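You operate a simulated robot arm through the tools that you are given. There is no shell and no other tool. Be economical: measure what you need, move in short steps, check, and stop when the job is done.

You are at the controls of a simulated two-armed robot. One attempt, no reset.

## Task
Carry the basket off the washer to the laundry worktop, then lift the wet towel from the drum into it.
Fine: both hands on the basket; dial off before the lid, lid shut again.

The check looks at the end state, three seconds after you hand in, the way a careful person would. Anything else that was tipped, shoved, dropped, spilled or broken makes it a failure. Lids that push on must go on centred and level and be pressed home; caps that screw on are set level and turned clockwise until they are tight. Flat cloth is picked up by pressing the open fingertips on it (5 to 10 N) and closing them slowly along it; thin cloth reads only 2 to 8 mm in the jaws.

## Robot
Two 7-joint arms with fingered hands on one trunk, on a base that drives. Base frame: it is fixed to the floor where the robot stands at the start and does not move with it; the origin is under the middle of the robot, x ahead of it, y to its left, z up. Readings come in m, rad, newtons and seconds.
The left shoulder is at the start at [0.08, 0.198, 1.44], the right one opposite. With the tool pointing down near the work surface each hand reaches from about 0.1 to 0.66 m from the robot's upright axis, wherever it stands, measured 20 degrees to its own side. Places, roughly: beach towel [0.5, -1.25, 0.75]; control panel [0.4, 0.1, 0.8]; laundry worktop [0.5, -0.7, 0.8]; program dial [0.4, 0.3, 0.8]; rack lock [0.7, -1, 1]; wash basket [0.7, 0.2, 0.9]; washer lid [0.7, 0.2, 0.9]. Payload 4 kg a hand.
The TCP of each hand is the grasp point between the finger pads, 0.026 m short of the fingertips. In the tool frame z runs along the fingers and y along their closing line. The gripper opens to 0.132 m. The gripper's body begins 0.073 m behind the TCP. The gripper is a hand of 4 fingers: y runs from the thumb to the fingers, the wrist lies at [0, 0, -0.239] in the tool frame.
Orientation is that of the tool frame in the base frame, as a unit quaternion [w, x, y, z]. With the fingers straight down and closing along the base's y, the tool's x points along the base's -x, its y along +y and its z along -z.

## Interface
- The arms move only by the tool servo_tool. It takes "left_increments", "right_increments" or both (then of equal length, played together; a hand with none holds still); each is a list of rows, each a list of 2 entries, a list of its own where there are three numbers: the shift along the tool's x, y, z in m, then the turn, a rotation vector about the tool's x, y, z in rad. In form: [[[dx, dy, dz], [wx, wy, wz]], ...]. A call has 1 to 12 rows; each row is the pose to reach, as a shift and turn from the pose commanded when the call began, along the tool's axes at that moment. Rows are played at 5 a second. More than 0.05 m and 0.15 rad between two rows, and nothing of the call is played. Where a pose cannot be reached the arm comes as near as it can. A force on the tool above 90 N (or 10 N above the force at the start of the call, whichever is more), or a blocked arm, ends the call early, and 0.2 s more pass. In this call time passes only in rows, and 0.2 s behind the last. The reply holds the time, the measured pose of the TCP, the force on the tool along the base axes, the opening and the grip force, in the units named above and with some noise, with the torque about the TCP (base axes, N m) and any sound that the robot's microphone picked up.
- Cameras (640 x 400 px; columns grow to the right, rows downward): "scene" is now at [0.1072, -0.0002, 1.5994]; the picture's right is [0.04, -1.00, 0.00], its down [-0.75, -0.03, -0.66] and it looks along [0.66, 0.02, -0.76] (base axes); focal length 260 px, centre (320, 200). "left" rides on the left gripper at [-0.069, 0.002, -0.097] in its tool frame; the picture's right is [-0.02, -1.00, 0.00], its down [0.82, -0.02, -0.58] and it looks along [0.58, -0.01, 0.82] (tool axes); focal length 270 px, centre (320, 200). "right" rides on the right gripper at [0.068, 0.002, -0.097] in its tool frame; the picture's right is [-0.03, 1.00, 0.00], its down [-0.82, -0.02, -0.58] and it looks along [-0.58, -0.01, 0.82] (tool axes); focal length 270 px, centre (320, 200). There is no depth. A picture from a camera that has moved, and an enlarged one, comes with that camera's place and axes in the base frame and with its lens.
- snapshot(camera): a new picture of that camera. No time passes.
- lift_body(by): slides the trunk up (or, below 0, down) by that many m; the arms and the scene camera ride with it, the base frame stays. It gives what a move gives, with no picture.
- steer(legs): drives the robot by 1 to 6 legs, each [ahead, left, turn to the left] in m, m and rad, along the robot's own axes; the way and the turn of a leg run together, so that a leg with both is an arc; at most 1.5 m and 3.142 rad a leg. The arms and the cameras ride along, it lands a little off, and it stops where it bumps. It gives what a move gives.
- set_fingers(finger1, finger2, finger3, thumb_bend, hand): sets how far each is bent, from 0 (flat) to 1 (curled in); at 0.3 the hand is open as for a grip, at 0.7 the pads meet at the TCP. One left out holds its place. A second passes; each finger stops where it meets its share of the squeeze, and holds until it gets a number again. It is the only way to open and close the hand. It gives what a move gives, with no picture; readings hold the bend of each and the force on the fingers (four entries, about 0 where the hand has none), thumb and palm.
- pan_tilt(pan, tilt): turns the head with the scene camera to pan (to the left, within 1.501 rad either way) and tilt (down, from -0.506 to 1.204), counted from straight ahead of the robot. It gives what a move gives.
- zoom(camera, box): a new picture of the part [left, top, right, bottom] of that camera's present view, enlarged. No time passes.
- sign_off(): hands the job in; it is judged then, once.

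Go step by step. Nothing tells you exact positions but the pictures and the camera data: compare them with the known pose of the tool, close in by small moves and look again before you grip or let go. The budget is 120 turns and 88 pictures, counting those below and the enlarged ones. Unless the task says otherwise, let go and move clear before handing in, and close with one line.

The tools are called as name(argument=value, ...) on one line, values as JSON. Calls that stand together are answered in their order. servo_tool: Moves the arms, as the interface text tells. Its arguments: {"type":"object","properties":{"left_increments":{"type":"array","items":{"type":"array"}},"right_increments":{"type":"array","items":{"type":"array"}}},"required":[]} The other tools are called the same way: lift_body (by) slides the trunk up or down; set_fingers (finger1, finger2, finger3, thumb_bend, hand) moves the fingers one by one; steer (legs) drives the base; pan_tilt (pan, tilt) turns the head that bears the scene camera; snapshot (camera) takes a picture; zoom (camera, box) takes an enlarged picture of a part of a camera's view; sign_off () hands the job in.

At the start:

```text
time: 0.0
left_eef_pos: [0.385, 0.2438, 1.0004]
left_ee_rot: [0.002, 0.016, 1.0, 0.001]
left_wrist_force: [-0.9, 0.3, 1.1]
left_ft_torque: [-0.01, -0.01, -0.03]
left_finger_gap: 0.132
left_finger_force: 0.1
left_shape: jaw
left_bend: [0.3, 0.3, 0.3, 0.3]
left_finger forces: [0.0, 0.1, 0.0, 0.1, 0.1, 0.0]
right_eef_pos: [0.3114, -0.0558, 0.9989]
right_ee_rot: [0.0, 0.0, 1.0, -0.001]
right_wrist_force: [-0.1, 0.1, 0.1]
right_ft_torque: [0.0, -0.03, 0.0]
right_finger_gap: 0.1321
right_finger_force: 0.1
right_shape: jaw
right_bend: [0.3, 0.3, 0.3, 0.3]
right_finger forces: [0.0, 0.0, 0.1, 0.1, 0.1, 0.0]
trunk travel left (down, up): [-0.75, 0.09]
robot x, y, heading: [0.0016, -0.0029, 0.002]
head pan, tilt: [0.037, 0.855]
```

scene: 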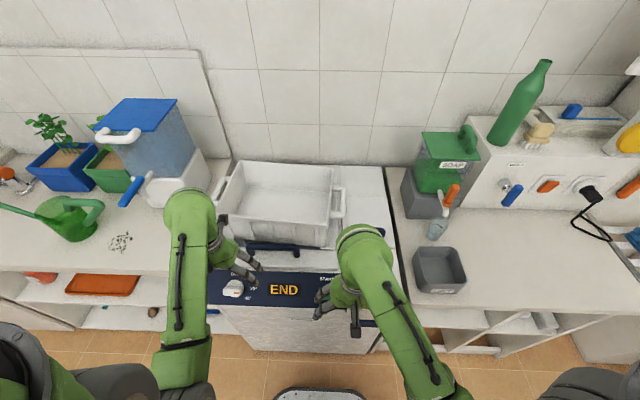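
right: 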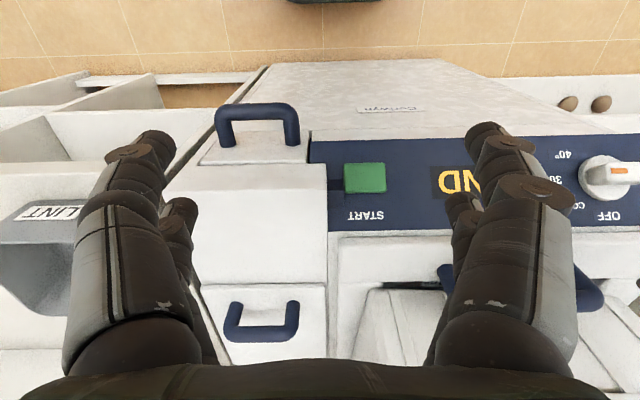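
left: 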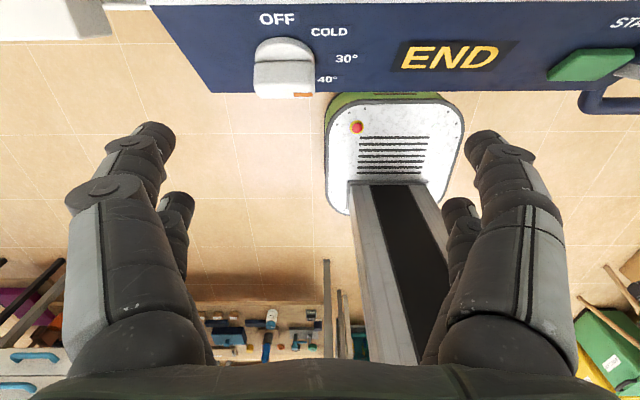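

The basket sits on the washer lid, with the dial at the left of the panel and the worktop to the right. I'll look closer before moving anything.

zoom(camera="scene", box=[180, 130, 420, 350])

zoom(camera="scene", box=[380, 40, 640, 360])

```text
1.82 times, centred on (300, 240) of scene
camera zoom: at [0.1072, -0.0002, 1.5994], right [0.04, -1.0, 0.0], down [-0.75, -0.03, -0.66], along [0.66, 0.02, -0.76], focal length 472 px, centre (356, 127)
```

zoom: 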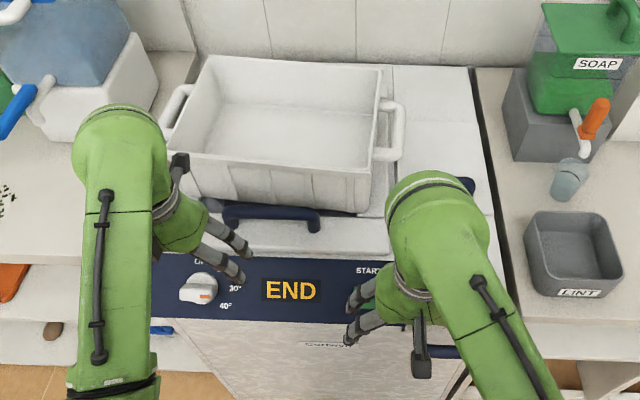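

```text
1.25 times, centred on (510, 200) of scene
camera zoom: at [0.1072, -0.0002, 1.5994], right [0.04, -1.0, 0.0], down [-0.75, -0.03, -0.66], along [0.66, 0.02, -0.76], focal length 324 px, centre (82, 200)
```

zoom: 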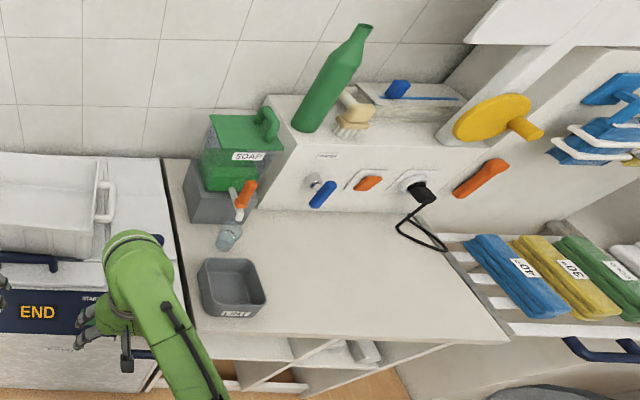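

The basket handles are on its left and right ends, and the dial is on a sloped panel near [0.41, 0.27, 0.83]. I'll zoom in on the dial and basket for detail.

zoom(camera="left", box=[220, 0, 400, 112])

zoom(camera="scene", box=[200, 240, 330, 330])

zoom(camera="right", box=[180, 80, 640, 370])

```text
3.56 times, centred on (310, 56) of left
camera zoom: at [0.4522, 0.2416, 1.0971], right [-0.01, -1.0, 0.0], down [-0.82, 0.0, 0.58], along [-0.58, 0.01, -0.82], focal length 961 px, centre (356, 712)
```

zoom: 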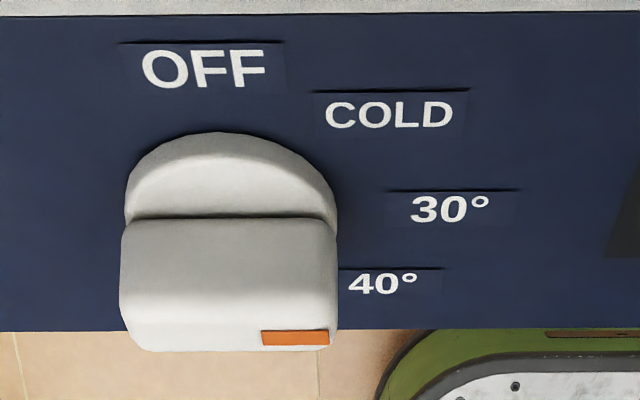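

```text
4.44 times, centred on (265, 285) of scene
camera zoom: at [0.1072, -0.0002, 1.5994], right [0.04, -1.0, 0.0], down [-0.75, -0.03, -0.66], along [0.66, 0.02, -0.76], focal length 1154 px, centre (564, -178)
```

zoom: 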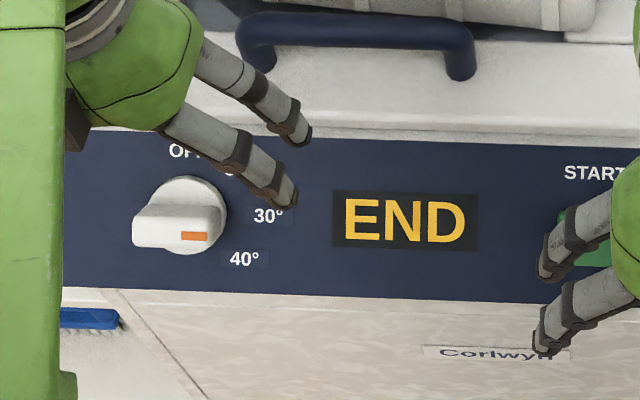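

```text
1.38 times, centred on (410, 225) of right
camera zoom: at [0.243, -0.055, 1.0956], right [0.03, 1.0, 0.0], down [0.82, -0.02, 0.58], along [0.58, -0.01, -0.82], focal length 373 px, centre (196, 166)
```

zoom: 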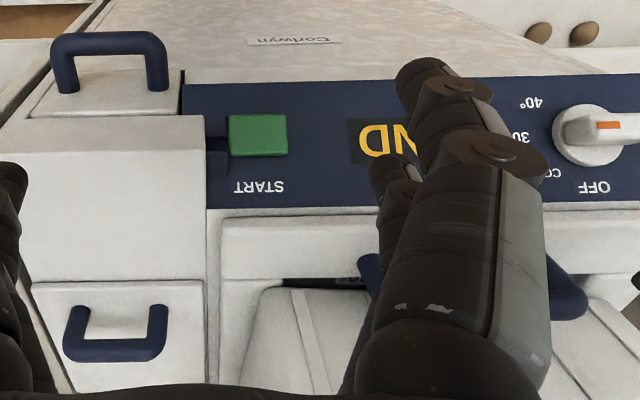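

The dial pointer is at 30° (right) and the panel slopes about 45°. OFF is a quarter turn counter-clockwise. I'll tilt the left hand to face the panel, staying well clear of it.

servo_tool(left_increments=[[[0.006, 0.004, 0.0], [0, -0.13, 0]], [[0.012, 0.008, 0.0], [0, -0.26, 0]], [[0.02, 0.012, 0.0], [0, -0.39, 0]], [[0.03, 0.016, 0.0], [0, -0.52, 0]], [[0.04, 0.02, 0.01], [0, -0.65, 0]], [[0.05, 0.024, 0.03], [0, -0.785, 0]]])

set_fingers(hand="left", finger1=0.5, finger2=0.5, finger3=0.5, thumb_bend=0.5)

servo_tool(left_increments=[[[0, 0, 0], [0, 0, 0.143]], [[0, 0, 0], [0, 0, 0.286]], [[0, 0, 0], [0, 0, 0.429]], [[0, 0, 0], [0, 0, 0.571]], [[0, 0, 0], [0, 0, 0.714]], [[0, 0, 0], [0, 0, 0.857]], [[0, 0, 0], [0, 0, 1.0]], [[0, 0, 0], [0, 0, 1.143]], [[0, 0, 0], [0, 0, 1.286]], [[0, 0, 0], [0, 0, 1.429]], [[0, 0, 0], [0, 0, 1.571]]])

snapshot(camera="left")

snapshot(camera="scene")

```text
time: 0.8
left_eef_pos: [0.3769, 0.2052, 1.012]
left_ee_rot: [0.206, 0.105, 0.973, -0.016]
left_wrist_force: [-0.4, 0.3, -0.3]
left_ft_torque: [-0.01, -0.01, 0.03]
left_finger_gap: 0.132
left_finger_force: 0.0
left_shape: jaw
left_bend: [0.3, 0.3, 0.3, 0.3]
left_finger forces: [0.0, 0.1, 0.0, 0.0, 0.0, 0.0]
right_eef_pos: [0.3117, -0.0562, 1.0024]
right_ee_rot: [0.001, -0.001, 1.0, 0.0]
right_wrist_force: [-0.5, -0.1, -0.6]
right_ft_torque: [0.04, 0.01, -0.02]
right_finger_gap: 0.1319
right_finger_force: 0.1
right_shape: jaw
right_bend: [0.3, 0.3, 0.3, 0.3]
right_finger forces: [0.0, 0.0, 0.0, 0.0, 0.0, 0.0]
trunk travel left (down, up): [-0.75, 0.09]
robot x, y, heading: [-0.0007, -0.0008, 0.0]
head pan, tilt: [0.037, 0.855]
stopped in row 4 (left hand): the arm was blocked; the commanded pose is now the measured one
```

```text
time: 1.9
left_eef_pos: [0.3772, 0.2043, 1.0073]
left_ee_rot: [0.204, 0.104, 0.973, -0.016]
left_wrist_force: [1.2, -0.1, -0.5]
left_ft_torque: [0.0, -0.01, 0.0]
left_finger_gap: 0.0666
left_finger_force: 0.1
left_shape: fingers
left_bend: [0.5, 0.5, 0.5, 0.5]
left_finger forces: [0.1, 0.1, 0.0, 0.1, 0.0, 0.0]
right_eef_pos: [0.312, -0.0569, 1.0004]
right_ee_rot: [0.0, -0.001, 1.0, 0.0]
right_wrist_force: [0.6, -1.1, 0.4]
right_ft_torque: [0.0, 0.01, 0.01]
right_finger_gap: 0.1318
right_finger_force: 0.0
right_shape: jaw
right_bend: [0.3, 0.3, 0.3, 0.3]
right_finger forces: [0.1, 0.1, 0.0, 0.0, 0.1, 0.0]
trunk travel left (down, up): [-0.75, 0.09]
robot x, y, heading: [-0.0028, -0.0015, 0.003]
head pan, tilt: [0.037, 0.855]
```

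```text
time: 4.2
left_eef_pos: [0.3763, 0.2049, 1.0091]
left_ee_rot: [0.155, 0.761, 0.615, 0.133]
left_wrist_force: [0.1, 0.0, 0.0]
left_ft_torque: [0.03, 0.0, 0.0]
left_finger_gap: 0.0665
left_finger_force: 0.2
left_shape: fingers
left_bend: [0.5, 0.5, 0.5, 0.5]
left_finger forces: [0.0, 0.0, 0.0, 0.0, 0.0, 0.1]
right_eef_pos: [0.3118, -0.0551, 0.9993]
right_ee_rot: [0.0, 0.001, 1.0, 0.0]
right_wrist_force: [-0.2, -0.7, -0.5]
right_ft_torque: [0.03, 0.0, -0.03]
right_finger_gap: 0.132
right_finger_force: 0.1
right_shape: jaw
right_bend: [0.3, 0.3, 0.3, 0.3]
right_finger forces: [0.0, 0.0, 0.1, 0.1, 0.0, 0.1]
trunk travel left (down, up): [-0.75, 0.09]
robot x, y, heading: [0.0004, 0.0017, -0.001]
head pan, tilt: [0.037, 0.855]
```

```text
79 pictures are left
camera left: at [0.3251, 0.1442, 1.0963], right [-0.9, 0.17, -0.4], down [-0.08, 0.85, 0.53], along [0.43, 0.51, -0.75], focal length 270 px, centre (320, 200)
```

left: 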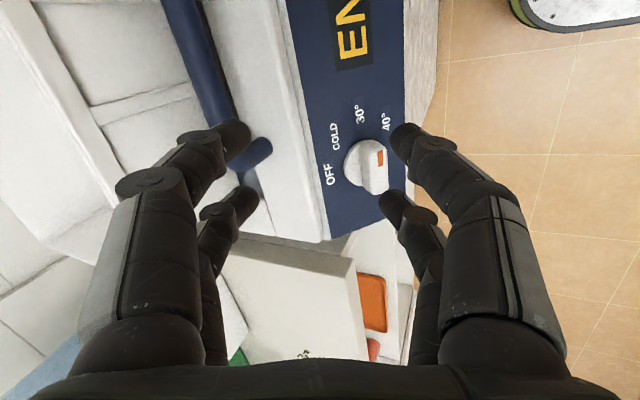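

```text
78 pictures are left
camera scene: at [0.1072, -0.0002, 1.5998], right [0.04, -1.0, 0.0], down [-0.75, -0.03, -0.66], along [0.66, 0.02, -0.76], focal length 260 px, centre (320, 200)
```

scene: 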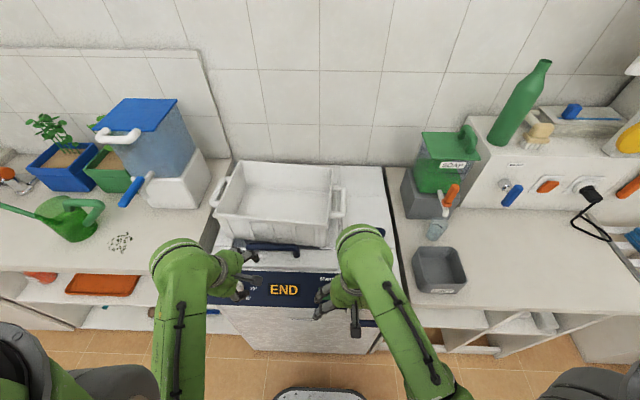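

The tilt was blocked because the arm is too close to the body. Backing up 0.15 m gives it room to face the panel square-on.

steer(legs=[[-0.15, 0, 0]])

servo_tool(left_increments=[[[0.01, 0.005, 0.015], [-0.09, 0.027, -0.045]], [[0.02, 0.01, 0.03], [-0.18, 0.054, -0.09]], [[0.03, 0.02, 0.045], [-0.27, 0.081, -0.135]], [[0.045, 0.03, 0.07], [-0.363, 0.108, -0.18]], [[0.065, 0.04, 0.1], [-0.363, 0.108, -0.18]], [[0.086, 0.055, 0.125], [-0.363, 0.108, -0.18]]])

snapshot(camera="left")

snapshot(camera="scene")

```text
time: 5.6
left_eef_pos: [0.2285, 0.2048, 1.0067]
left_ee_rot: [0.155, 0.761, 0.616, 0.131]
left_wrist_force: [0.3, -0.2, 0.0]
left_ft_torque: [0.02, 0.0, 0.02]
left_finger_gap: 0.0661
left_finger_force: 0.0
left_shape: fingers
left_bend: [0.5, 0.5, 0.5, 0.5]
left_finger forces: [0.0, 0.0, 0.0, 0.0, 0.0, 0.0]
right_eef_pos: [0.1632, -0.0578, 0.999]
right_ee_rot: [-0.001, -0.001, 1.0, 0.0]
right_wrist_force: [0.6, 1.2, -0.1]
right_ft_torque: [0.01, 0.06, 0.0]
right_finger_gap: 0.1321
right_finger_force: 0.0
right_shape: jaw
right_bend: [0.3, 0.3, 0.3, 0.3]
right_finger forces: [0.0, 0.1, 0.0, 0.0, 0.1, 0.1]
trunk travel left (down, up): [-0.75, 0.09]
robot x, y, heading: [-0.1532, 0.001, 0.002]
head pan, tilt: [0.037, 0.855]
```

```text
time: 7.1
left_eef_pos: [0.3411, 0.212, 0.9081]
left_ee_rot: [0.282, 0.699, 0.61, 0.243]
left_wrist_force: [-0.1, 0.4, -0.4]
left_ft_torque: [-0.02, 0.0, -0.02]
left_finger_gap: 0.066
left_finger_force: 0.0
left_shape: fingers
left_bend: [0.5, 0.5, 0.5, 0.5]
left_finger forces: [0.0, 0.1, 0.0, 0.1, 0.0, 0.1]
right_eef_pos: [0.161, -0.0566, 0.9967]
right_ee_rot: [0.0, -0.001, 1.0, 0.0]
right_wrist_force: [-0.9, -0.4, -0.1]
right_ft_torque: [0.0, 0.04, -0.04]
right_finger_gap: 0.132
right_finger_force: 0.0
right_shape: jaw
right_bend: [0.3, 0.3, 0.3, 0.3]
right_finger forces: [0.0, 0.0, 0.0, 0.0, 0.0, 0.1]
trunk travel left (down, up): [-0.75, 0.09]
robot x, y, heading: [-0.1502, -0.0013, 0.002]
head pan, tilt: [0.037, 0.855]
stopped in row 6 (left hand): the arm was blocked; the commanded pose is now the measured one
```

```text
77 pictures are left
camera left: at [0.2667, 0.1523, 0.9791], right [-0.72, 0.07, -0.69], down [-0.3, 0.87, 0.4], along [0.63, 0.49, -0.6], focal length 270 px, centre (320, 200)
```

left: 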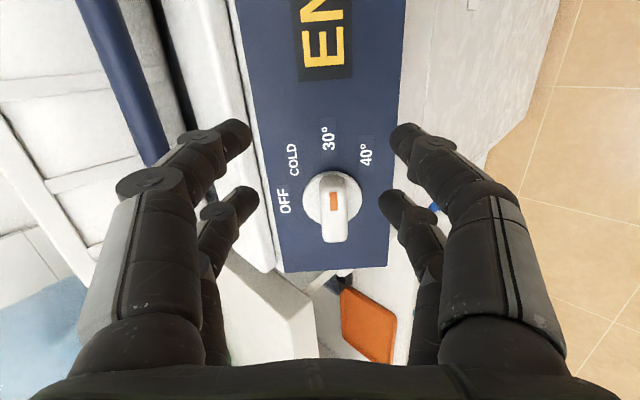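

```text
76 pictures are left
camera scene: at [-0.0446, 0.0, 1.5974], right [0.04, -1.0, 0.0], down [-0.75, -0.03, -0.66], along [0.66, 0.02, -0.76], focal length 260 px, centre (320, 200)
```

scene: 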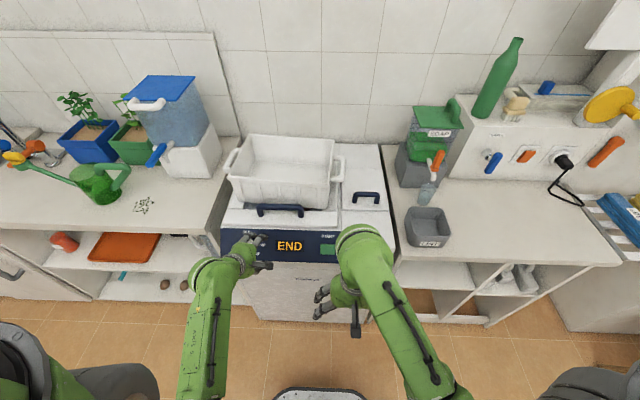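

The hand is nearly square to the panel and the bar of the knob is aligned with the jaws. I still need about +0.064 along tool x, so I'll test whether the arm allows it.

servo_tool(left_increments=[[[0.01, -0.003, 0], [0, 0, 0]], [[0.02, -0.005, 0], [0, 0, 0]], [[0.03, -0.007, 0], [0, 0, 0]], [[0.045, -0.009, 0], [0, 0, 0]], [[0.06, -0.01, 0], [0, 0, 0]]])

```text
time: 8.2
left_eef_pos: [0.3403, 0.1855, 0.8976]
left_ee_rot: [0.298, 0.749, 0.553, 0.213]
left_wrist_force: [0.7, -0.5, -0.5]
left_ft_torque: [0.01, 0.03, -0.03]
left_finger_gap: 0.0661
left_finger_force: 0.0
left_shape: fingers
left_bend: [0.5, 0.5, 0.5, 0.5]
left_finger forces: [0.1, 0.0, 0.0, 0.1, 0.0, 0.0]
right_eef_pos: [0.1607, -0.0565, 0.999]
right_ee_rot: [0.0, -0.001, 1.0, 0.0]
right_wrist_force: [-0.8, 0.3, -0.1]
right_ft_torque: [-0.02, 0.06, -0.01]
right_finger_gap: 0.1318
right_finger_force: 0.1
right_shape: jaw
right_bend: [0.3, 0.3, 0.3, 0.3]
right_finger forces: [0.0, 0.0, 0.0, 0.0, 0.0, 0.0]
trunk travel left (down, up): [-0.75, 0.09]
robot x, y, heading: [-0.1507, -0.0008, -0.001]
head pan, tilt: [0.037, 0.855]
stopped in row 5 (left hand): the arm was blocked; the commanded pose is now the measured one
```

The left wrist is at a joint limit with about 0.3 rad of yaw error. Turning the robot left 0.3 rad and shifting it will square the hand with the dial.

steer(legs=[[0, 0, 0.3], [0.06, -0.076, 0]])

snapshot(camera="left")

```text
time: 10.3
left_eef_pos: [0.3396, 0.2725, 0.8983]
left_ee_rot: [0.267, 0.656, 0.658, 0.256]
left_wrist_force: [-0.5, -0.2, -0.8]
left_ft_torque: [-0.01, -0.06, -0.05]
left_finger_gap: 0.0661
left_finger_force: 0.0
left_shape: fingers
left_bend: [0.5, 0.5, 0.5, 0.5]
left_finger forces: [0.1, 0.1, 0.0, 0.0, 0.0, 0.0]
right_eef_pos: [0.2395, -0.0115, 1.0022]
right_ee_rot: [0.003, -0.15, 0.989, -0.002]
right_wrist_force: [0.3, 0.2, 0.9]
right_ft_torque: [-0.01, -0.02, -0.02]
right_finger_gap: 0.1318
right_finger_force: 0.1
right_shape: jaw
right_bend: [0.3, 0.3, 0.3, 0.3]
right_finger forces: [0.0, 0.0, 0.0, 0.0, 0.0, 0.0]
trunk travel left (down, up): [-0.75, 0.09]
robot x, y, heading: [-0.0738, -0.0541, 0.298]
head pan, tilt: [0.037, 0.855]
```

```text
75 pictures are left
camera left: at [0.2732, 0.205, 0.9716], right [-0.73, -0.03, -0.69], down [-0.41, 0.82, 0.39], along [0.55, 0.57, -0.61], focal length 270 px, centre (320, 200)
```

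left: 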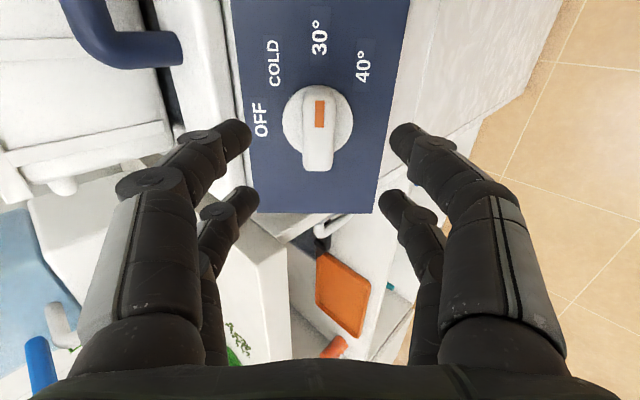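

The knob bar is centred between the jaws and lined up with the approach axis. I'll advance to just above it.

servo_tool(left_increments=[[[0, 0, 0.02], [0, 0, 0]], [[0, 0, 0.035], [0, 0, 0]], [[0, 0, 0.05], [0, 0, 0]]])

snapshot(camera="left")

```text
time: 11.1
left_eef_pos: [0.3777, 0.2701, 0.8607]
left_ee_rot: [0.264, 0.657, 0.659, 0.256]
left_wrist_force: [-1.1, 0.7, -0.4]
left_ft_torque: [0.05, -0.05, 0.04]
left_finger_gap: 0.066
left_finger_force: 0.0
left_shape: fingers
left_bend: [0.5, 0.5, 0.5, 0.5]
left_finger forces: [0.0, 0.1, 0.0, 0.0, 0.0, 0.0]
right_eef_pos: [0.2429, -0.0153, 0.9987]
right_ee_rot: [0.0, -0.15, 0.989, 0.001]
right_wrist_force: [0.6, 0.2, 0.4]
right_ft_torque: [0.01, 0.05, 0.04]
right_finger_gap: 0.132
right_finger_force: 0.0
right_shape: jaw
right_bend: [0.3, 0.3, 0.3, 0.3]
right_finger forces: [0.0, 0.0, 0.0, 0.0, 0.0, 0.0]
trunk travel left (down, up): [-0.75, 0.09]
robot x, y, heading: [-0.0706, -0.0517, 0.3]
head pan, tilt: [0.037, 0.855]
```

```text
74 pictures are left
camera left: at [0.3112, 0.2016, 0.9336], right [-0.73, -0.03, -0.68], down [-0.41, 0.82, 0.4], along [0.55, 0.57, -0.61], focal length 270 px, centre (320, 200)
```

left: 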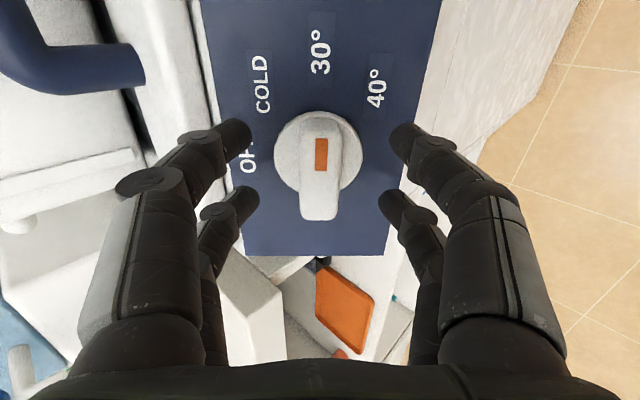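

The bar face is about 22 mm beyond the TCP. I'll move in 12 mm, then check for contact.

servo_tool(left_increments=[[[0, 0, 0.006], [0, 0, 0]], [[0, 0, 0.012], [0, 0, 0]]])

set_fingers(hand="left", finger1=0.66, finger2=0.66, finger3=0.66, thumb_bend=0.66)

snapshot(camera="left")

```text
time: 11.7
left_eef_pos: [0.3847, 0.269, 0.8525]
left_ee_rot: [0.264, 0.658, 0.657, 0.256]
left_wrist_force: [0.3, 0.0, 0.4]
left_ft_torque: [0.02, -0.05, -0.03]
left_finger_gap: 0.0661
left_finger_force: 0.0
left_shape: fingers
left_bend: [0.5, 0.5, 0.5, 0.5]
left_finger forces: [0.0, 0.0, 0.0, 0.1, 0.0, 0.0]
right_eef_pos: [0.2423, -0.016, 0.9997]
right_ee_rot: [0.0, -0.15, 0.989, 0.0]
right_wrist_force: [-0.3, 0.0, 0.4]
right_ft_torque: [-0.02, 0.01, -0.01]
right_finger_gap: 0.1318
right_finger_force: 0.0
right_shape: jaw
right_bend: [0.3, 0.3, 0.3, 0.3]
right_finger forces: [0.0, 0.1, 0.0, 0.0, 0.0, 0.0]
trunk travel left (down, up): [-0.75, 0.09]
robot x, y, heading: [-0.0735, -0.0523, 0.303]
head pan, tilt: [0.037, 0.855]
```

```text
time: 12.7
left_eef_pos: [0.3846, 0.2699, 0.8533]
left_ee_rot: [0.263, 0.658, 0.658, 0.255]
left_wrist_force: [0.2, -0.5, -1.4]
left_ft_torque: [-0.02, -0.02, -0.03]
left_finger_gap: 0.0199
left_finger_force: 3.6
left_shape: fingers
left_bend: [0.64, 0.64, 0.64, 0.65]
left_finger forces: [1.8, 1.6, 1.3, 0.1, 1.9, 0.0]
right_eef_pos: [0.2427, -0.0153, 1.0003]
right_ee_rot: [0.0, -0.15, 0.989, 0.0]
right_wrist_force: [-0.7, -0.3, 0.0]
right_ft_torque: [-0.01, 0.0, 0.04]
right_finger_gap: 0.1318
right_finger_force: 0.0
right_shape: jaw
right_bend: [0.3, 0.3, 0.3, 0.3]
right_finger forces: [0.0, 0.0, 0.0, 0.0, 0.0, 0.1]
trunk travel left (down, up): [-0.75, 0.09]
robot x, y, heading: [-0.0735, -0.0526, 0.293]
head pan, tilt: [0.037, 0.855]
```

```text
73 pictures are left
camera left: at [0.319, 0.2018, 0.9249], right [-0.73, -0.03, -0.68], down [-0.41, 0.82, 0.4], along [0.55, 0.57, -0.61], focal length 270 px, centre (320, 200)
```

left: 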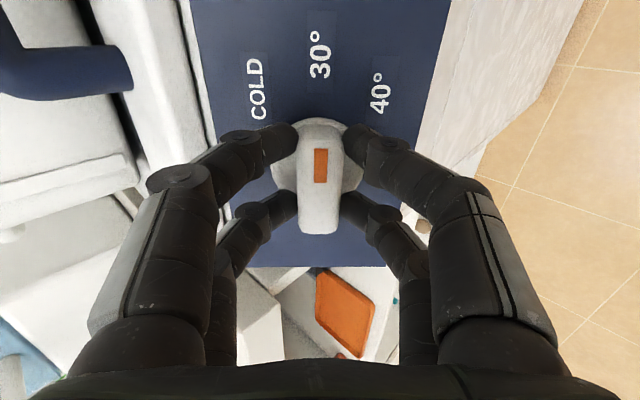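

The knob is gripped evenly on its bar. I'll turn it counter-clockwise, starting with about 45°.

servo_tool(left_increments=[[[0, 0, 0], [0, 0, -0.13]], [[0, 0, 0], [0, 0, -0.26]], [[0, 0, 0], [0, 0, -0.39]], [[0, 0, 0], [0, 0, -0.52]], [[0, 0, 0], [0, 0, -0.65]], [[0, 0, 0], [0, 0, -0.78]]])

snapshot(camera="left")

```text
time: 14.1
left_eef_pos: [0.3864, 0.2693, 0.8544]
left_ee_rot: [0.342, 0.357, 0.858, 0.136]
left_wrist_force: [5.4, 1.3, 3.4]
left_ft_torque: [0.06, -0.18, 0.01]
left_finger_gap: 0.02
left_finger_force: 3.9
left_shape: fingers
left_bend: [0.63, 0.62, 0.65, 0.65]
left_finger forces: [3.0, 3.3, 0.4, 0.0, 1.1, 0.0]
right_eef_pos: [0.2426, -0.0143, 0.9994]
right_ee_rot: [0.0, -0.149, 0.989, 0.0]
right_wrist_force: [0.0, 1.0, -0.6]
right_ft_torque: [0.01, 0.01, 0.01]
right_finger_gap: 0.1318
right_finger_force: 0.1
right_shape: jaw
right_bend: [0.3, 0.3, 0.3, 0.3]
right_finger forces: [0.0, 0.0, 0.0, 0.0, 0.1, 0.0]
trunk travel left (down, up): [-0.75, 0.09]
robot x, y, heading: [-0.0738, -0.053, 0.3]
head pan, tilt: [0.037, 0.855]
```

```text
72 pictures are left
camera left: at [0.3549, 0.2232, 0.9587], right [-0.51, -0.73, -0.47], down [-0.82, 0.57, 0.01], along [0.26, 0.39, -0.88], focal length 270 px, centre (320, 200)
```

left: 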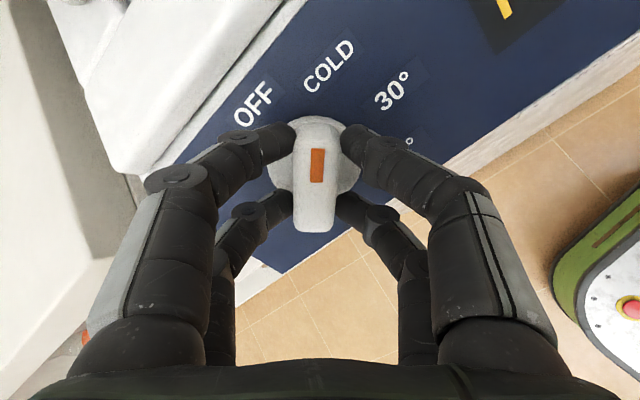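

The knob is following and now points at COLD. I'll turn another 45° to OFF.

servo_tool(left_increments=[[[0, 0, 0], [0, 0, -0.13]], [[0, 0, 0], [0, 0, -0.26]], [[0, 0, 0], [0, 0, -0.39]], [[0, 0, 0], [0, 0, -0.52]], [[0, 0, 0], [0, 0, -0.65]], [[0, 0, 0], [0, 0, -0.79]]])

snapshot(camera="left")

```text
time: 15.5
left_eef_pos: [0.3845, 0.2712, 0.8517]
left_ee_rot: [0.367, -0.002, 0.93, -0.006]
left_wrist_force: [3.5, 6.1, 3.5]
left_ft_torque: [0.16, -0.11, 0.05]
left_finger_gap: 0.0205
left_finger_force: 3.8
left_shape: fingers
left_bend: [0.62, 0.62, 0.66, 0.66]
left_finger forces: [3.1, 4.0, 0.1, 0.0, 0.4, 0.0]
right_eef_pos: [0.2424, -0.0138, 1.0005]
right_ee_rot: [0.0, -0.149, 0.989, 0.0]
right_wrist_force: [-1.2, -0.3, 0.2]
right_ft_torque: [-0.01, -0.02, 0.02]
right_finger_gap: 0.1319
right_finger_force: 0.2
right_shape: jaw
right_bend: [0.3, 0.3, 0.3, 0.3]
right_finger forces: [0.0, 0.1, 0.0, 0.0, 0.0, 0.0]
trunk travel left (down, up): [-0.75, 0.09]
robot x, y, heading: [-0.0724, -0.0538, 0.301]
head pan, tilt: [0.037, 0.855]
```

```text
71 pictures are left
camera left: at [0.3679, 0.2736, 0.9695], right [0.02, -1.0, 0.03], down [-0.99, -0.02, -0.14], along [0.14, -0.03, -0.99], focal length 270 px, centre (320, 200)
```

left: 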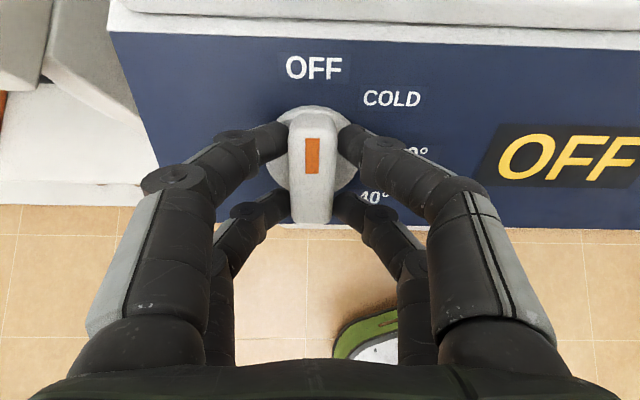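

The display reads OFF. I'll release, back straight out, and return the hand to pointing down.

set_fingers(hand="left", finger1=0.5, finger2=0.5, finger3=0.5, thumb_bend=0.5)

servo_tool(left_increments=[[[0, 0, -0.03], [0, 0, 0]], [[0, 0, -0.06], [0, 0, 0]], [[0, 0, -0.1], [0, 0, 0]]])

servo_tool(left_increments=[[[-0.02, 0, -0.02], [0, 0.13, 0]], [[-0.04, 0, -0.04], [0, 0.26, 0]], [[-0.06, 0, -0.06], [0, 0.39, 0]], [[-0.08, 0, -0.08], [0, 0.52, 0]], [[-0.1, 0, -0.1], [0, 0.65, 0]], [[-0.12, 0, -0.12], [0, 0.75, 0]]])

snapshot(camera="scene")

```text
time: 16.5
left_eef_pos: [0.3842, 0.2689, 0.8528]
left_ee_rot: [0.367, -0.001, 0.93, -0.004]
left_wrist_force: [-0.6, -0.3, 0.4]
left_ft_torque: [-0.03, 0.02, 0.03]
left_finger_gap: 0.0651
left_finger_force: 0.0
left_shape: fingers
left_bend: [0.5, 0.5, 0.5, 0.5]
left_finger forces: [0.0, 0.0, 0.1, 0.0, 0.0, 0.0]
right_eef_pos: [0.2417, -0.0153, 0.9992]
right_ee_rot: [0.0, -0.15, 0.989, 0.0]
right_wrist_force: [-0.7, -0.6, 1.0]
right_ft_torque: [-0.02, -0.01, 0.01]
right_finger_gap: 0.132
right_finger_force: 0.0
right_shape: jaw
right_bend: [0.3, 0.3, 0.3, 0.3]
right_finger forces: [0.0, 0.0, 0.0, 0.0, 0.1, 0.1]
trunk travel left (down, up): [-0.75, 0.09]
robot x, y, heading: [-0.0709, -0.0541, 0.297]
head pan, tilt: [0.037, 0.855]
```

```text
time: 17.5
left_eef_pos: [0.3321, 0.2468, 0.9375]
left_ee_rot: [0.376, 0.036, 0.926, -0.014]
left_wrist_force: [0.8, 0.1, 0.0]
left_ft_torque: [0.01, -0.01, -0.03]
left_finger_gap: 0.0657
left_finger_force: 0.1
left_shape: fingers
left_bend: [0.5, 0.5, 0.5, 0.5]
left_finger forces: [0.0, 0.0, 0.0, 0.0, 0.0, 0.1]
right_eef_pos: [0.2416, -0.0143, 1.0029]
right_ee_rot: [0.0, -0.149, 0.989, 0.0]
right_wrist_force: [0.0, 0.1, -0.6]
right_ft_torque: [-0.03, -0.01, 0.0]
right_finger_gap: 0.1321
right_finger_force: 0.1
right_shape: jaw
right_bend: [0.3, 0.3, 0.3, 0.3]
right_finger forces: [0.1, 0.0, 0.0, 0.0, 0.1, 0.1]
trunk travel left (down, up): [-0.75, 0.09]
robot x, y, heading: [-0.0748, -0.0509, 0.301]
head pan, tilt: [0.037, 0.855]
stopped in row 3 (left hand): the arm was blocked; the commanded pose is now the measured one
```

```text
time: 18.9
left_eef_pos: [0.3612, 0.2532, 1.0713]
left_ee_rot: [0.011, 0.036, 0.999, -0.001]
left_wrist_force: [0.0, -0.3, -0.3]
left_ft_torque: [0.02, 0.02, -0.01]
left_finger_gap: 0.0658
left_finger_force: 0.1
left_shape: fingers
left_bend: [0.5, 0.5, 0.5, 0.5]
left_finger forces: [0.0, 0.1, 0.1, 0.0, 0.0, 0.1]
left hand out of reach, approached as far as the arm can: row 6
right_eef_pos: [0.242, -0.014, 0.9994]
right_ee_rot: [-0.001, -0.15, 0.989, 0.0]
right_wrist_force: [0.4, -0.2, 0.2]
right_ft_torque: [-0.03, 0.03, -0.01]
right_finger_gap: 0.1319
right_finger_force: 0.0
right_shape: jaw
right_bend: [0.3, 0.3, 0.3, 0.3]
right_finger forces: [0.0, 0.1, 0.1, 0.0, 0.0, 0.1]
trunk travel left (down, up): [-0.75, 0.09]
robot x, y, heading: [-0.0752, -0.0536, 0.304]
head pan, tilt: [0.037, 0.855]
```

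```text
70 pictures are left
camera scene: at [0.0313, -0.0212, 1.5994], right [0.33, -0.94, 0.0], down [-0.71, -0.25, -0.65], along [0.62, 0.22, -0.76], focal length 260 px, centre (320, 200)
```

scene: 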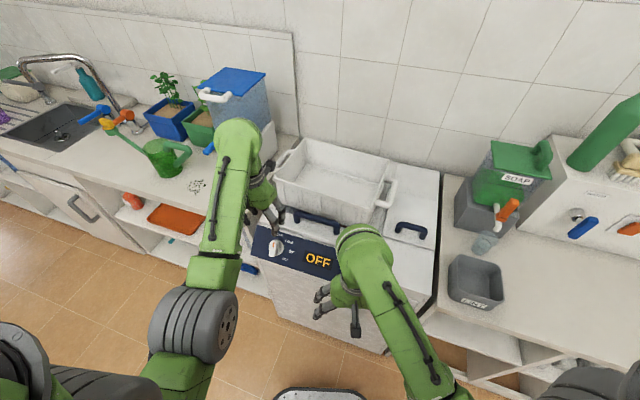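

The dial is OFF and the hand is clear. I'll square the robot up in front of the basket, whose handles I put at about y = 0.30 and -0.04, z ≈ 1.04.

steer(legs=[[-0.08, 0, 0], [0, 0, -0.302], [0.04, 0.2, 0]])

servo_tool(left_increments=[[[0, 0, -0.04], [0, 0, 0]], [[0, 0, -0.08], [0, 0, 0]], [[0, 0, -0.11], [0, 0, 0]]], right_increments=[[[0, 0, -0.05], [0, 0, 0]], [[0, 0, -0.1], [0, 0, 0]], [[0, 0, -0.15], [0, 0, 0]]])

snapshot(camera="scene")

snapshot(camera="right")

```text
time: 22.1
left_eef_pos: [0.395, 0.2821, 1.072]
left_ee_rot: [0.012, 0.189, 0.982, -0.001]
left_wrist_force: [0.6, 0.2, 0.7]
left_ft_torque: [0.0, 0.0, -0.02]
left_finger_gap: 0.0657
left_finger_force: 0.0
left_shape: fingers
left_bend: [0.5, 0.5, 0.5, 0.5]
left_finger forces: [0.0, 0.0, 0.1, 0.1, 0.0, 0.0]
right_eef_pos: [0.202, 0.0643, 0.9995]
right_ee_rot: [0.001, 0.003, 1.0, 0.001]
right_wrist_force: [0.3, -1.2, 0.2]
right_ft_torque: [0.04, -0.01, 0.02]
right_finger_gap: 0.1321
right_finger_force: 0.0
right_shape: jaw
right_bend: [0.3, 0.3, 0.3, 0.3]
right_finger forces: [0.0, 0.0, 0.1, 0.1, 0.0, 0.0]
trunk travel left (down, up): [-0.75, 0.09]
robot x, y, heading: [-0.1108, 0.127, -0.004]
head pan, tilt: [0.037, 0.855]
```

```text
time: 22.9
left_eef_pos: [0.4509, 0.2805, 1.1572]
left_ee_rot: [0.01, 0.189, 0.982, -0.002]
left_wrist_force: [-1.8, -0.5, -0.4]
left_ft_torque: [0.01, 0.01, 0.0]
left_finger_gap: 0.0658
left_finger_force: 0.1
left_shape: fingers
left_bend: [0.5, 0.5, 0.5, 0.5]
left_finger forces: [0.1, 0.1, 0.0, 0.1, 0.0, 0.0]
left hand out of reach, approached as far as the arm can: row 1, 2, 3
right_eef_pos: [0.2035, 0.0668, 1.0137]
right_ee_rot: [0.001, 0.003, 1.0, 0.001]
right_wrist_force: [0.4, -0.3, -0.3]
right_ft_torque: [-0.04, -0.01, 0.04]
right_finger_gap: 0.1318
right_finger_force: 0.0
right_shape: jaw
right_bend: [0.3, 0.3, 0.3, 0.3]
right_finger forces: [0.0, 0.0, 0.0, 0.0, 0.0, 0.0]
right hand out of reach, approached as far as the arm can: row 1, 2, 3
trunk travel left (down, up): [-0.75, 0.09]
robot x, y, heading: [-0.1143, 0.1312, -0.003]
head pan, tilt: [0.037, 0.855]
```

```text
69 pictures are left
camera scene: at [-0.0012, 0.1255, 1.5995], right [0.03, -1.0, 0.0], down [-0.75, -0.02, -0.66], along [0.66, 0.02, -0.76], focal length 260 px, centre (320, 200)
```

scene: 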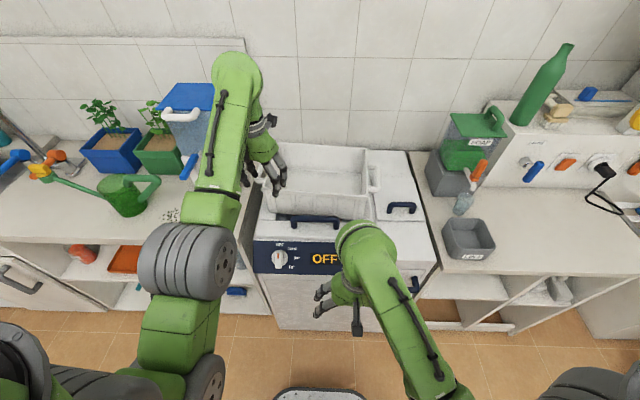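

```text
68 pictures are left
camera right: at [0.1334, 0.0688, 1.1092], right [0.03, 1.0, 0.0], down [0.81, -0.03, 0.58], along [0.58, -0.02, -0.81], focal length 270 px, centre (320, 200)
```

right: 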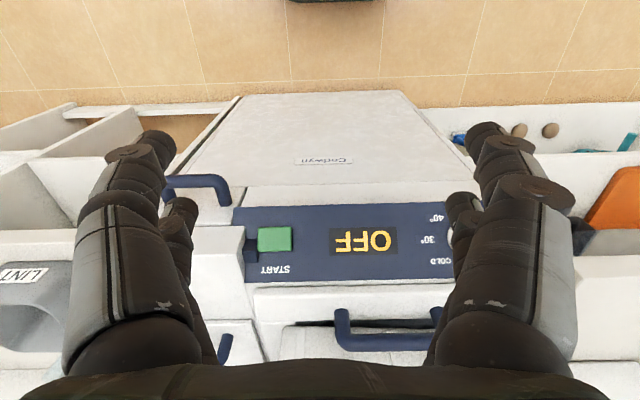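

The arms can't lift high close to the body, so I'll raise the trunk. Then I'll square up the left hand's yaw and bring the right hand forward.

lift_body(by=0.085)

servo_tool(left_increments=[[[0, 0.004, 0], [0, 0, -0.1]], [[0, 0.008, 0], [0, 0, -0.2]], [[0, 0.012, 0], [0, 0, -0.3]], [[0, 0.018, 0], [0, 0, -0.383]], [[0, 0.018, 0], [0, 0, -0.383]], [[0, 0.018, 0], [0, 0, -0.383]]], right_increments=[[[-0.035, -0.02, -0.01], [0, 0, 0]], [[-0.07, -0.04, -0.02], [0, 0, 0]], [[-0.105, -0.06, -0.03], [0, 0, 0]], [[-0.14, -0.08, -0.045], [0, 0, 0]], [[-0.18, -0.1, -0.06], [0, 0, 0]], [[-0.22, -0.115, -0.07], [0, 0, 0]]])

snapshot(camera="scene")

snapshot(camera="right")

```text
time: 24.1
left_eef_pos: [0.4518, 0.2795, 1.2417]
left_ee_rot: [0.011, 0.189, 0.982, -0.002]
left_wrist_force: [0.1, 0.1, 0.2]
left_ft_torque: [0.01, 0.0, 0.03]
left_finger_gap: 0.0656
left_finger_force: 0.1
left_shape: fingers
left_bend: [0.5, 0.5, 0.5, 0.5]
left_finger forces: [0.1, 0.0, 0.1, 0.0, 0.0, 0.1]
right_eef_pos: [0.2028, 0.0676, 1.0986]
right_ee_rot: [0.001, 0.004, 1.0, 0.001]
right_wrist_force: [0.1, -0.5, 0.8]
right_ft_torque: [0.0, 0.0, -0.02]
right_finger_gap: 0.1319
right_finger_force: 0.0
right_shape: jaw
right_bend: [0.3, 0.3, 0.3, 0.3]
right_finger forces: [0.1, 0.0, 0.0, 0.0, 0.0, 0.1]
trunk travel left (down, up): [-0.835, 0.005]
robot x, y, heading: [-0.1103, 0.1266, -0.008]
head pan, tilt: [0.037, 0.855]
```

```text
time: 25.6
left_eef_pos: [0.4602, 0.2945, 1.2419]
left_ee_rot: [0.011, -0.002, 1.0, -0.005]
left_wrist_force: [-1.0, 0.3, -0.9]
left_ft_torque: [0.0, -0.03, -0.02]
left_finger_gap: 0.0657
left_finger_force: 0.0
left_shape: fingers
left_bend: [0.5, 0.5, 0.5, 0.5]
left_finger forces: [0.1, 0.1, 0.1, 0.0, 0.0, 0.0]
right_eef_pos: [0.4221, -0.0499, 1.1696]
right_ee_rot: [0.002, 0.004, 1.0, 0.001]
right_wrist_force: [-0.3, 0.1, 0.0]
right_ft_torque: [0.0, 0.01, -0.03]
right_finger_gap: 0.1319
right_finger_force: 0.0
right_shape: jaw
right_bend: [0.3, 0.3, 0.3, 0.3]
right_finger forces: [0.0, 0.1, 0.0, 0.0, 0.1, 0.1]
right hand out of reach, approached as far as the arm can: row 1, 2, 3, 4, 5
trunk travel left (down, up): [-0.835, 0.005]
robot x, y, heading: [-0.1094, 0.1292, -0.008]
head pan, tilt: [0.037, 0.855]
```

```text
67 pictures are left
camera scene: at [0.0005, 0.1247, 1.6844], right [0.03, -1.0, 0.0], down [-0.76, -0.02, -0.65], along [0.65, 0.02, -0.76], focal length 260 px, centre (320, 200)
```

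scene: 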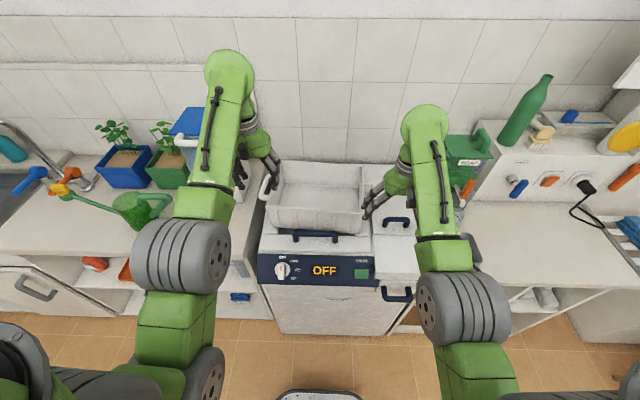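

```text
66 pictures are left
camera right: at [0.354, -0.049, 1.2654], right [0.03, 1.0, 0.0], down [0.82, -0.03, 0.58], along [0.58, -0.02, -0.82], focal length 270 px, centre (320, 200)
```

right: 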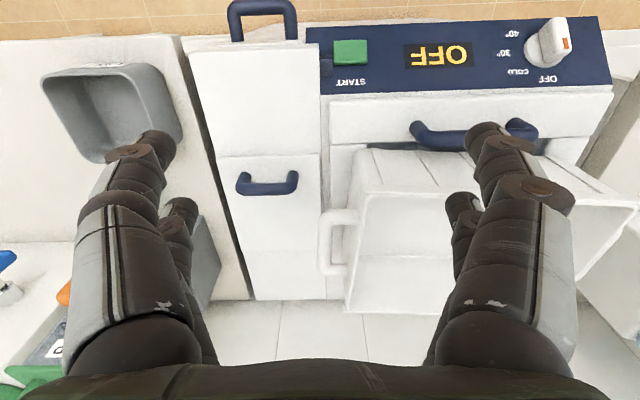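

My handle depth estimate looks off: the handles may be lower and further back. I'll zoom in to measure them properly.

zoom(camera="right", box=[290, 100, 640, 340])

zoom(camera="scene", box=[240, 140, 420, 252])

snapshot(camera="left")

```text
1.67 times, centred on (465, 220) of right
camera zoom: at [0.354, -0.049, 1.2654], right [0.03, 1.0, 0.0], down [0.82, -0.03, 0.58], along [0.58, -0.02, -0.82], focal length 450 px, centre (78, 167)
```

zoom: 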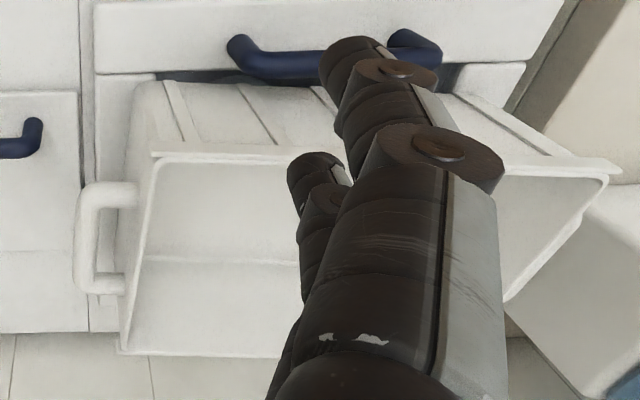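

```text
3.56 times, centred on (330, 196) of scene
camera zoom: at [0.0005, 0.1247, 1.6844], right [0.03, -1.0, 0.0], down [-0.76, -0.02, -0.65], along [0.65, 0.02, -0.76], focal length 923 px, centre (284, 214)
```

zoom: 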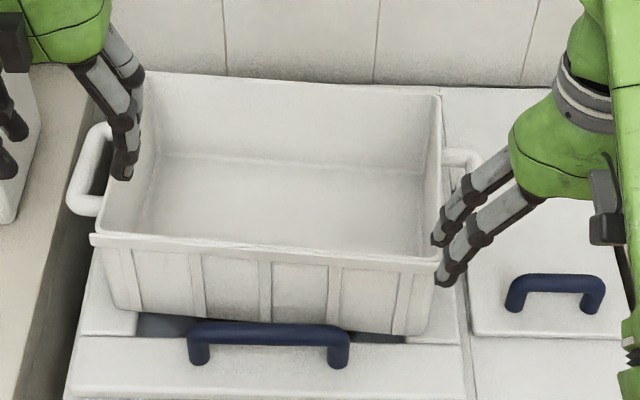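

```text
63 pictures are left
camera left: at [0.5258, 0.2981, 1.3397], right [0.03, -1.0, 0.01], down [-0.83, -0.02, 0.56], along [-0.56, -0.02, -0.83], focal length 270 px, centre (320, 200)
```

left: 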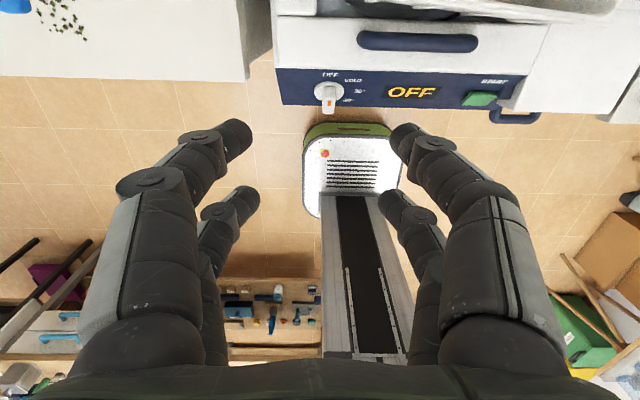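

Triangulating again puts the basket rim at z ≈ 1.00. The handles are near (0.64, -0.05) and (0.66, 0.36), and the basket is yawed about -0.06 rad. I'll drive in and align with the basket while the hands are high.

steer(legs=[[0.07, 0.065, 0], [0.07, 0, -0.055]])

set_fingers(hand="left", finger1=0.58, finger2=0.58, finger3=0.58, thumb_bend=0.58)

set_fingers(hand="right", finger1=0.58, finger2=0.58, finger3=0.58, thumb_bend=0.58)

snapshot(camera="right")

snapshot(camera="scene")

```text
time: 27.3
left_eef_pos: [0.5888, 0.3244, 1.2502]
left_ee_rot: [0.018, 0.027, 0.999, -0.004]
left_wrist_force: [-1.2, -0.6, 0.6]
left_ft_torque: [0.03, -0.15, 0.03]
left_finger_gap: 0.0661
left_finger_force: 0.1
left_shape: fingers
left_bend: [0.5, 0.5, 0.5, 0.5]
left_finger forces: [0.0, 0.1, 0.1, 0.1, 0.0, 0.1]
right_eef_pos: [0.5342, -0.0202, 1.1782]
right_ee_rot: [0.009, 0.032, 0.999, 0.001]
right_wrist_force: [-0.4, 0.9, 1.2]
right_ft_torque: [0.02, -0.09, -0.04]
right_finger_gap: 0.1318
right_finger_force: 0.1
right_shape: jaw
right_bend: [0.3, 0.3, 0.3, 0.3]
right_finger forces: [0.0, 0.0, 0.0, 0.0, 0.0, 0.0]
trunk travel left (down, up): [-0.835, 0.005]
robot x, y, heading: [0.0274, 0.1884, -0.066]
head pan, tilt: [0.037, 0.855]
```

```text
time: 28.3
left_eef_pos: [0.61, 0.3248, 1.2407]
left_ee_rot: [0.01, 0.027, 1.0, -0.004]
left_wrist_force: [0.4, 0.7, -0.5]
left_ft_torque: [0.01, 0.05, -0.01]
left_finger_gap: 0.043
left_finger_force: 0.2
left_shape: fingers
left_bend: [0.57, 0.57, 0.57, 0.57]
left_finger forces: [0.0, 0.0, 0.0, 0.1, 0.1, 0.0]
right_eef_pos: [0.5523, -0.0182, 1.1679]
right_ee_rot: [0.001, 0.032, 0.999, 0.001]
right_wrist_force: [0.5, -0.7, -0.5]
right_ft_torque: [-0.03, 0.03, 0.01]
right_finger_gap: 0.1316
right_finger_force: 0.0
right_shape: jaw
right_bend: [0.3, 0.3, 0.3, 0.3]
right_finger forces: [0.1, 0.0, 0.0, 0.0, 0.1, 0.0]
trunk travel left (down, up): [-0.835, 0.005]
robot x, y, heading: [0.0291, 0.1939, -0.065]
head pan, tilt: [0.037, 0.855]
```

```text
time: 29.3
left_eef_pos: [0.6068, 0.3258, 1.2438]
left_ee_rot: [0.011, 0.026, 1.0, -0.004]
left_wrist_force: [0.1, 0.6, 0.5]
left_ft_torque: [-0.02, 0.01, -0.02]
left_finger_gap: 0.0431
left_finger_force: 0.1
left_shape: fingers
left_bend: [0.57, 0.57, 0.57, 0.57]
left_finger forces: [0.1, 0.0, 0.1, 0.1, 0.0, 0.0]
right_eef_pos: [0.5486, -0.0177, 1.1709]
right_ee_rot: [0.003, 0.032, 0.999, 0.001]
right_wrist_force: [1.0, 0.6, 0.1]
right_ft_torque: [-0.01, -0.01, 0.02]
right_finger_gap: 0.0429
right_finger_force: 0.1
right_shape: fingers
right_bend: [0.57, 0.57, 0.57, 0.57]
right_finger forces: [0.0, 0.0, 0.1, 0.0, 0.1, 0.0]
trunk travel left (down, up): [-0.835, 0.005]
robot x, y, heading: [0.0321, 0.1877, -0.064]
head pan, tilt: [0.037, 0.855]
```

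```text
62 pictures are left
camera right: at [0.4802, -0.0119, 1.2664], right [0.09, 1.0, 0.0], down [0.81, -0.07, 0.58], along [0.58, -0.05, -0.81], focal length 270 px, centre (320, 200)
```

right: 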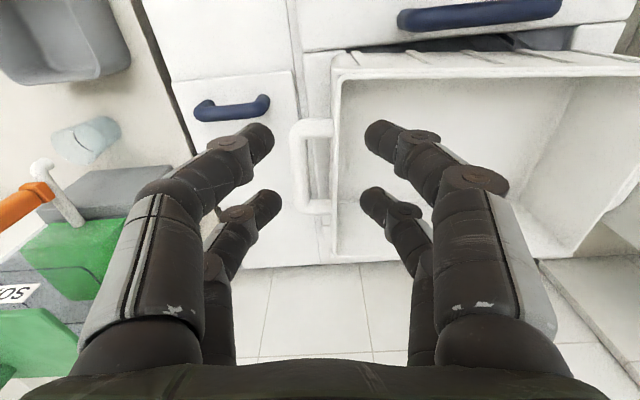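

```text
61 pictures are left
camera scene: at [0.1369, 0.1815, 1.6846], right [-0.03, -1.0, 0.0], down [-0.75, 0.02, -0.66], along [0.66, -0.02, -0.75], focal length 260 px, centre (320, 200)
```

scene: 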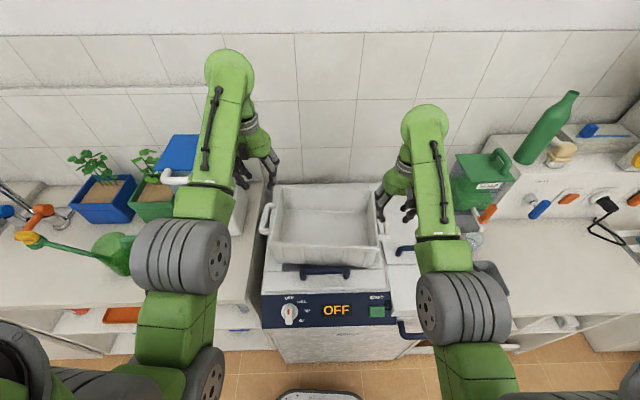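

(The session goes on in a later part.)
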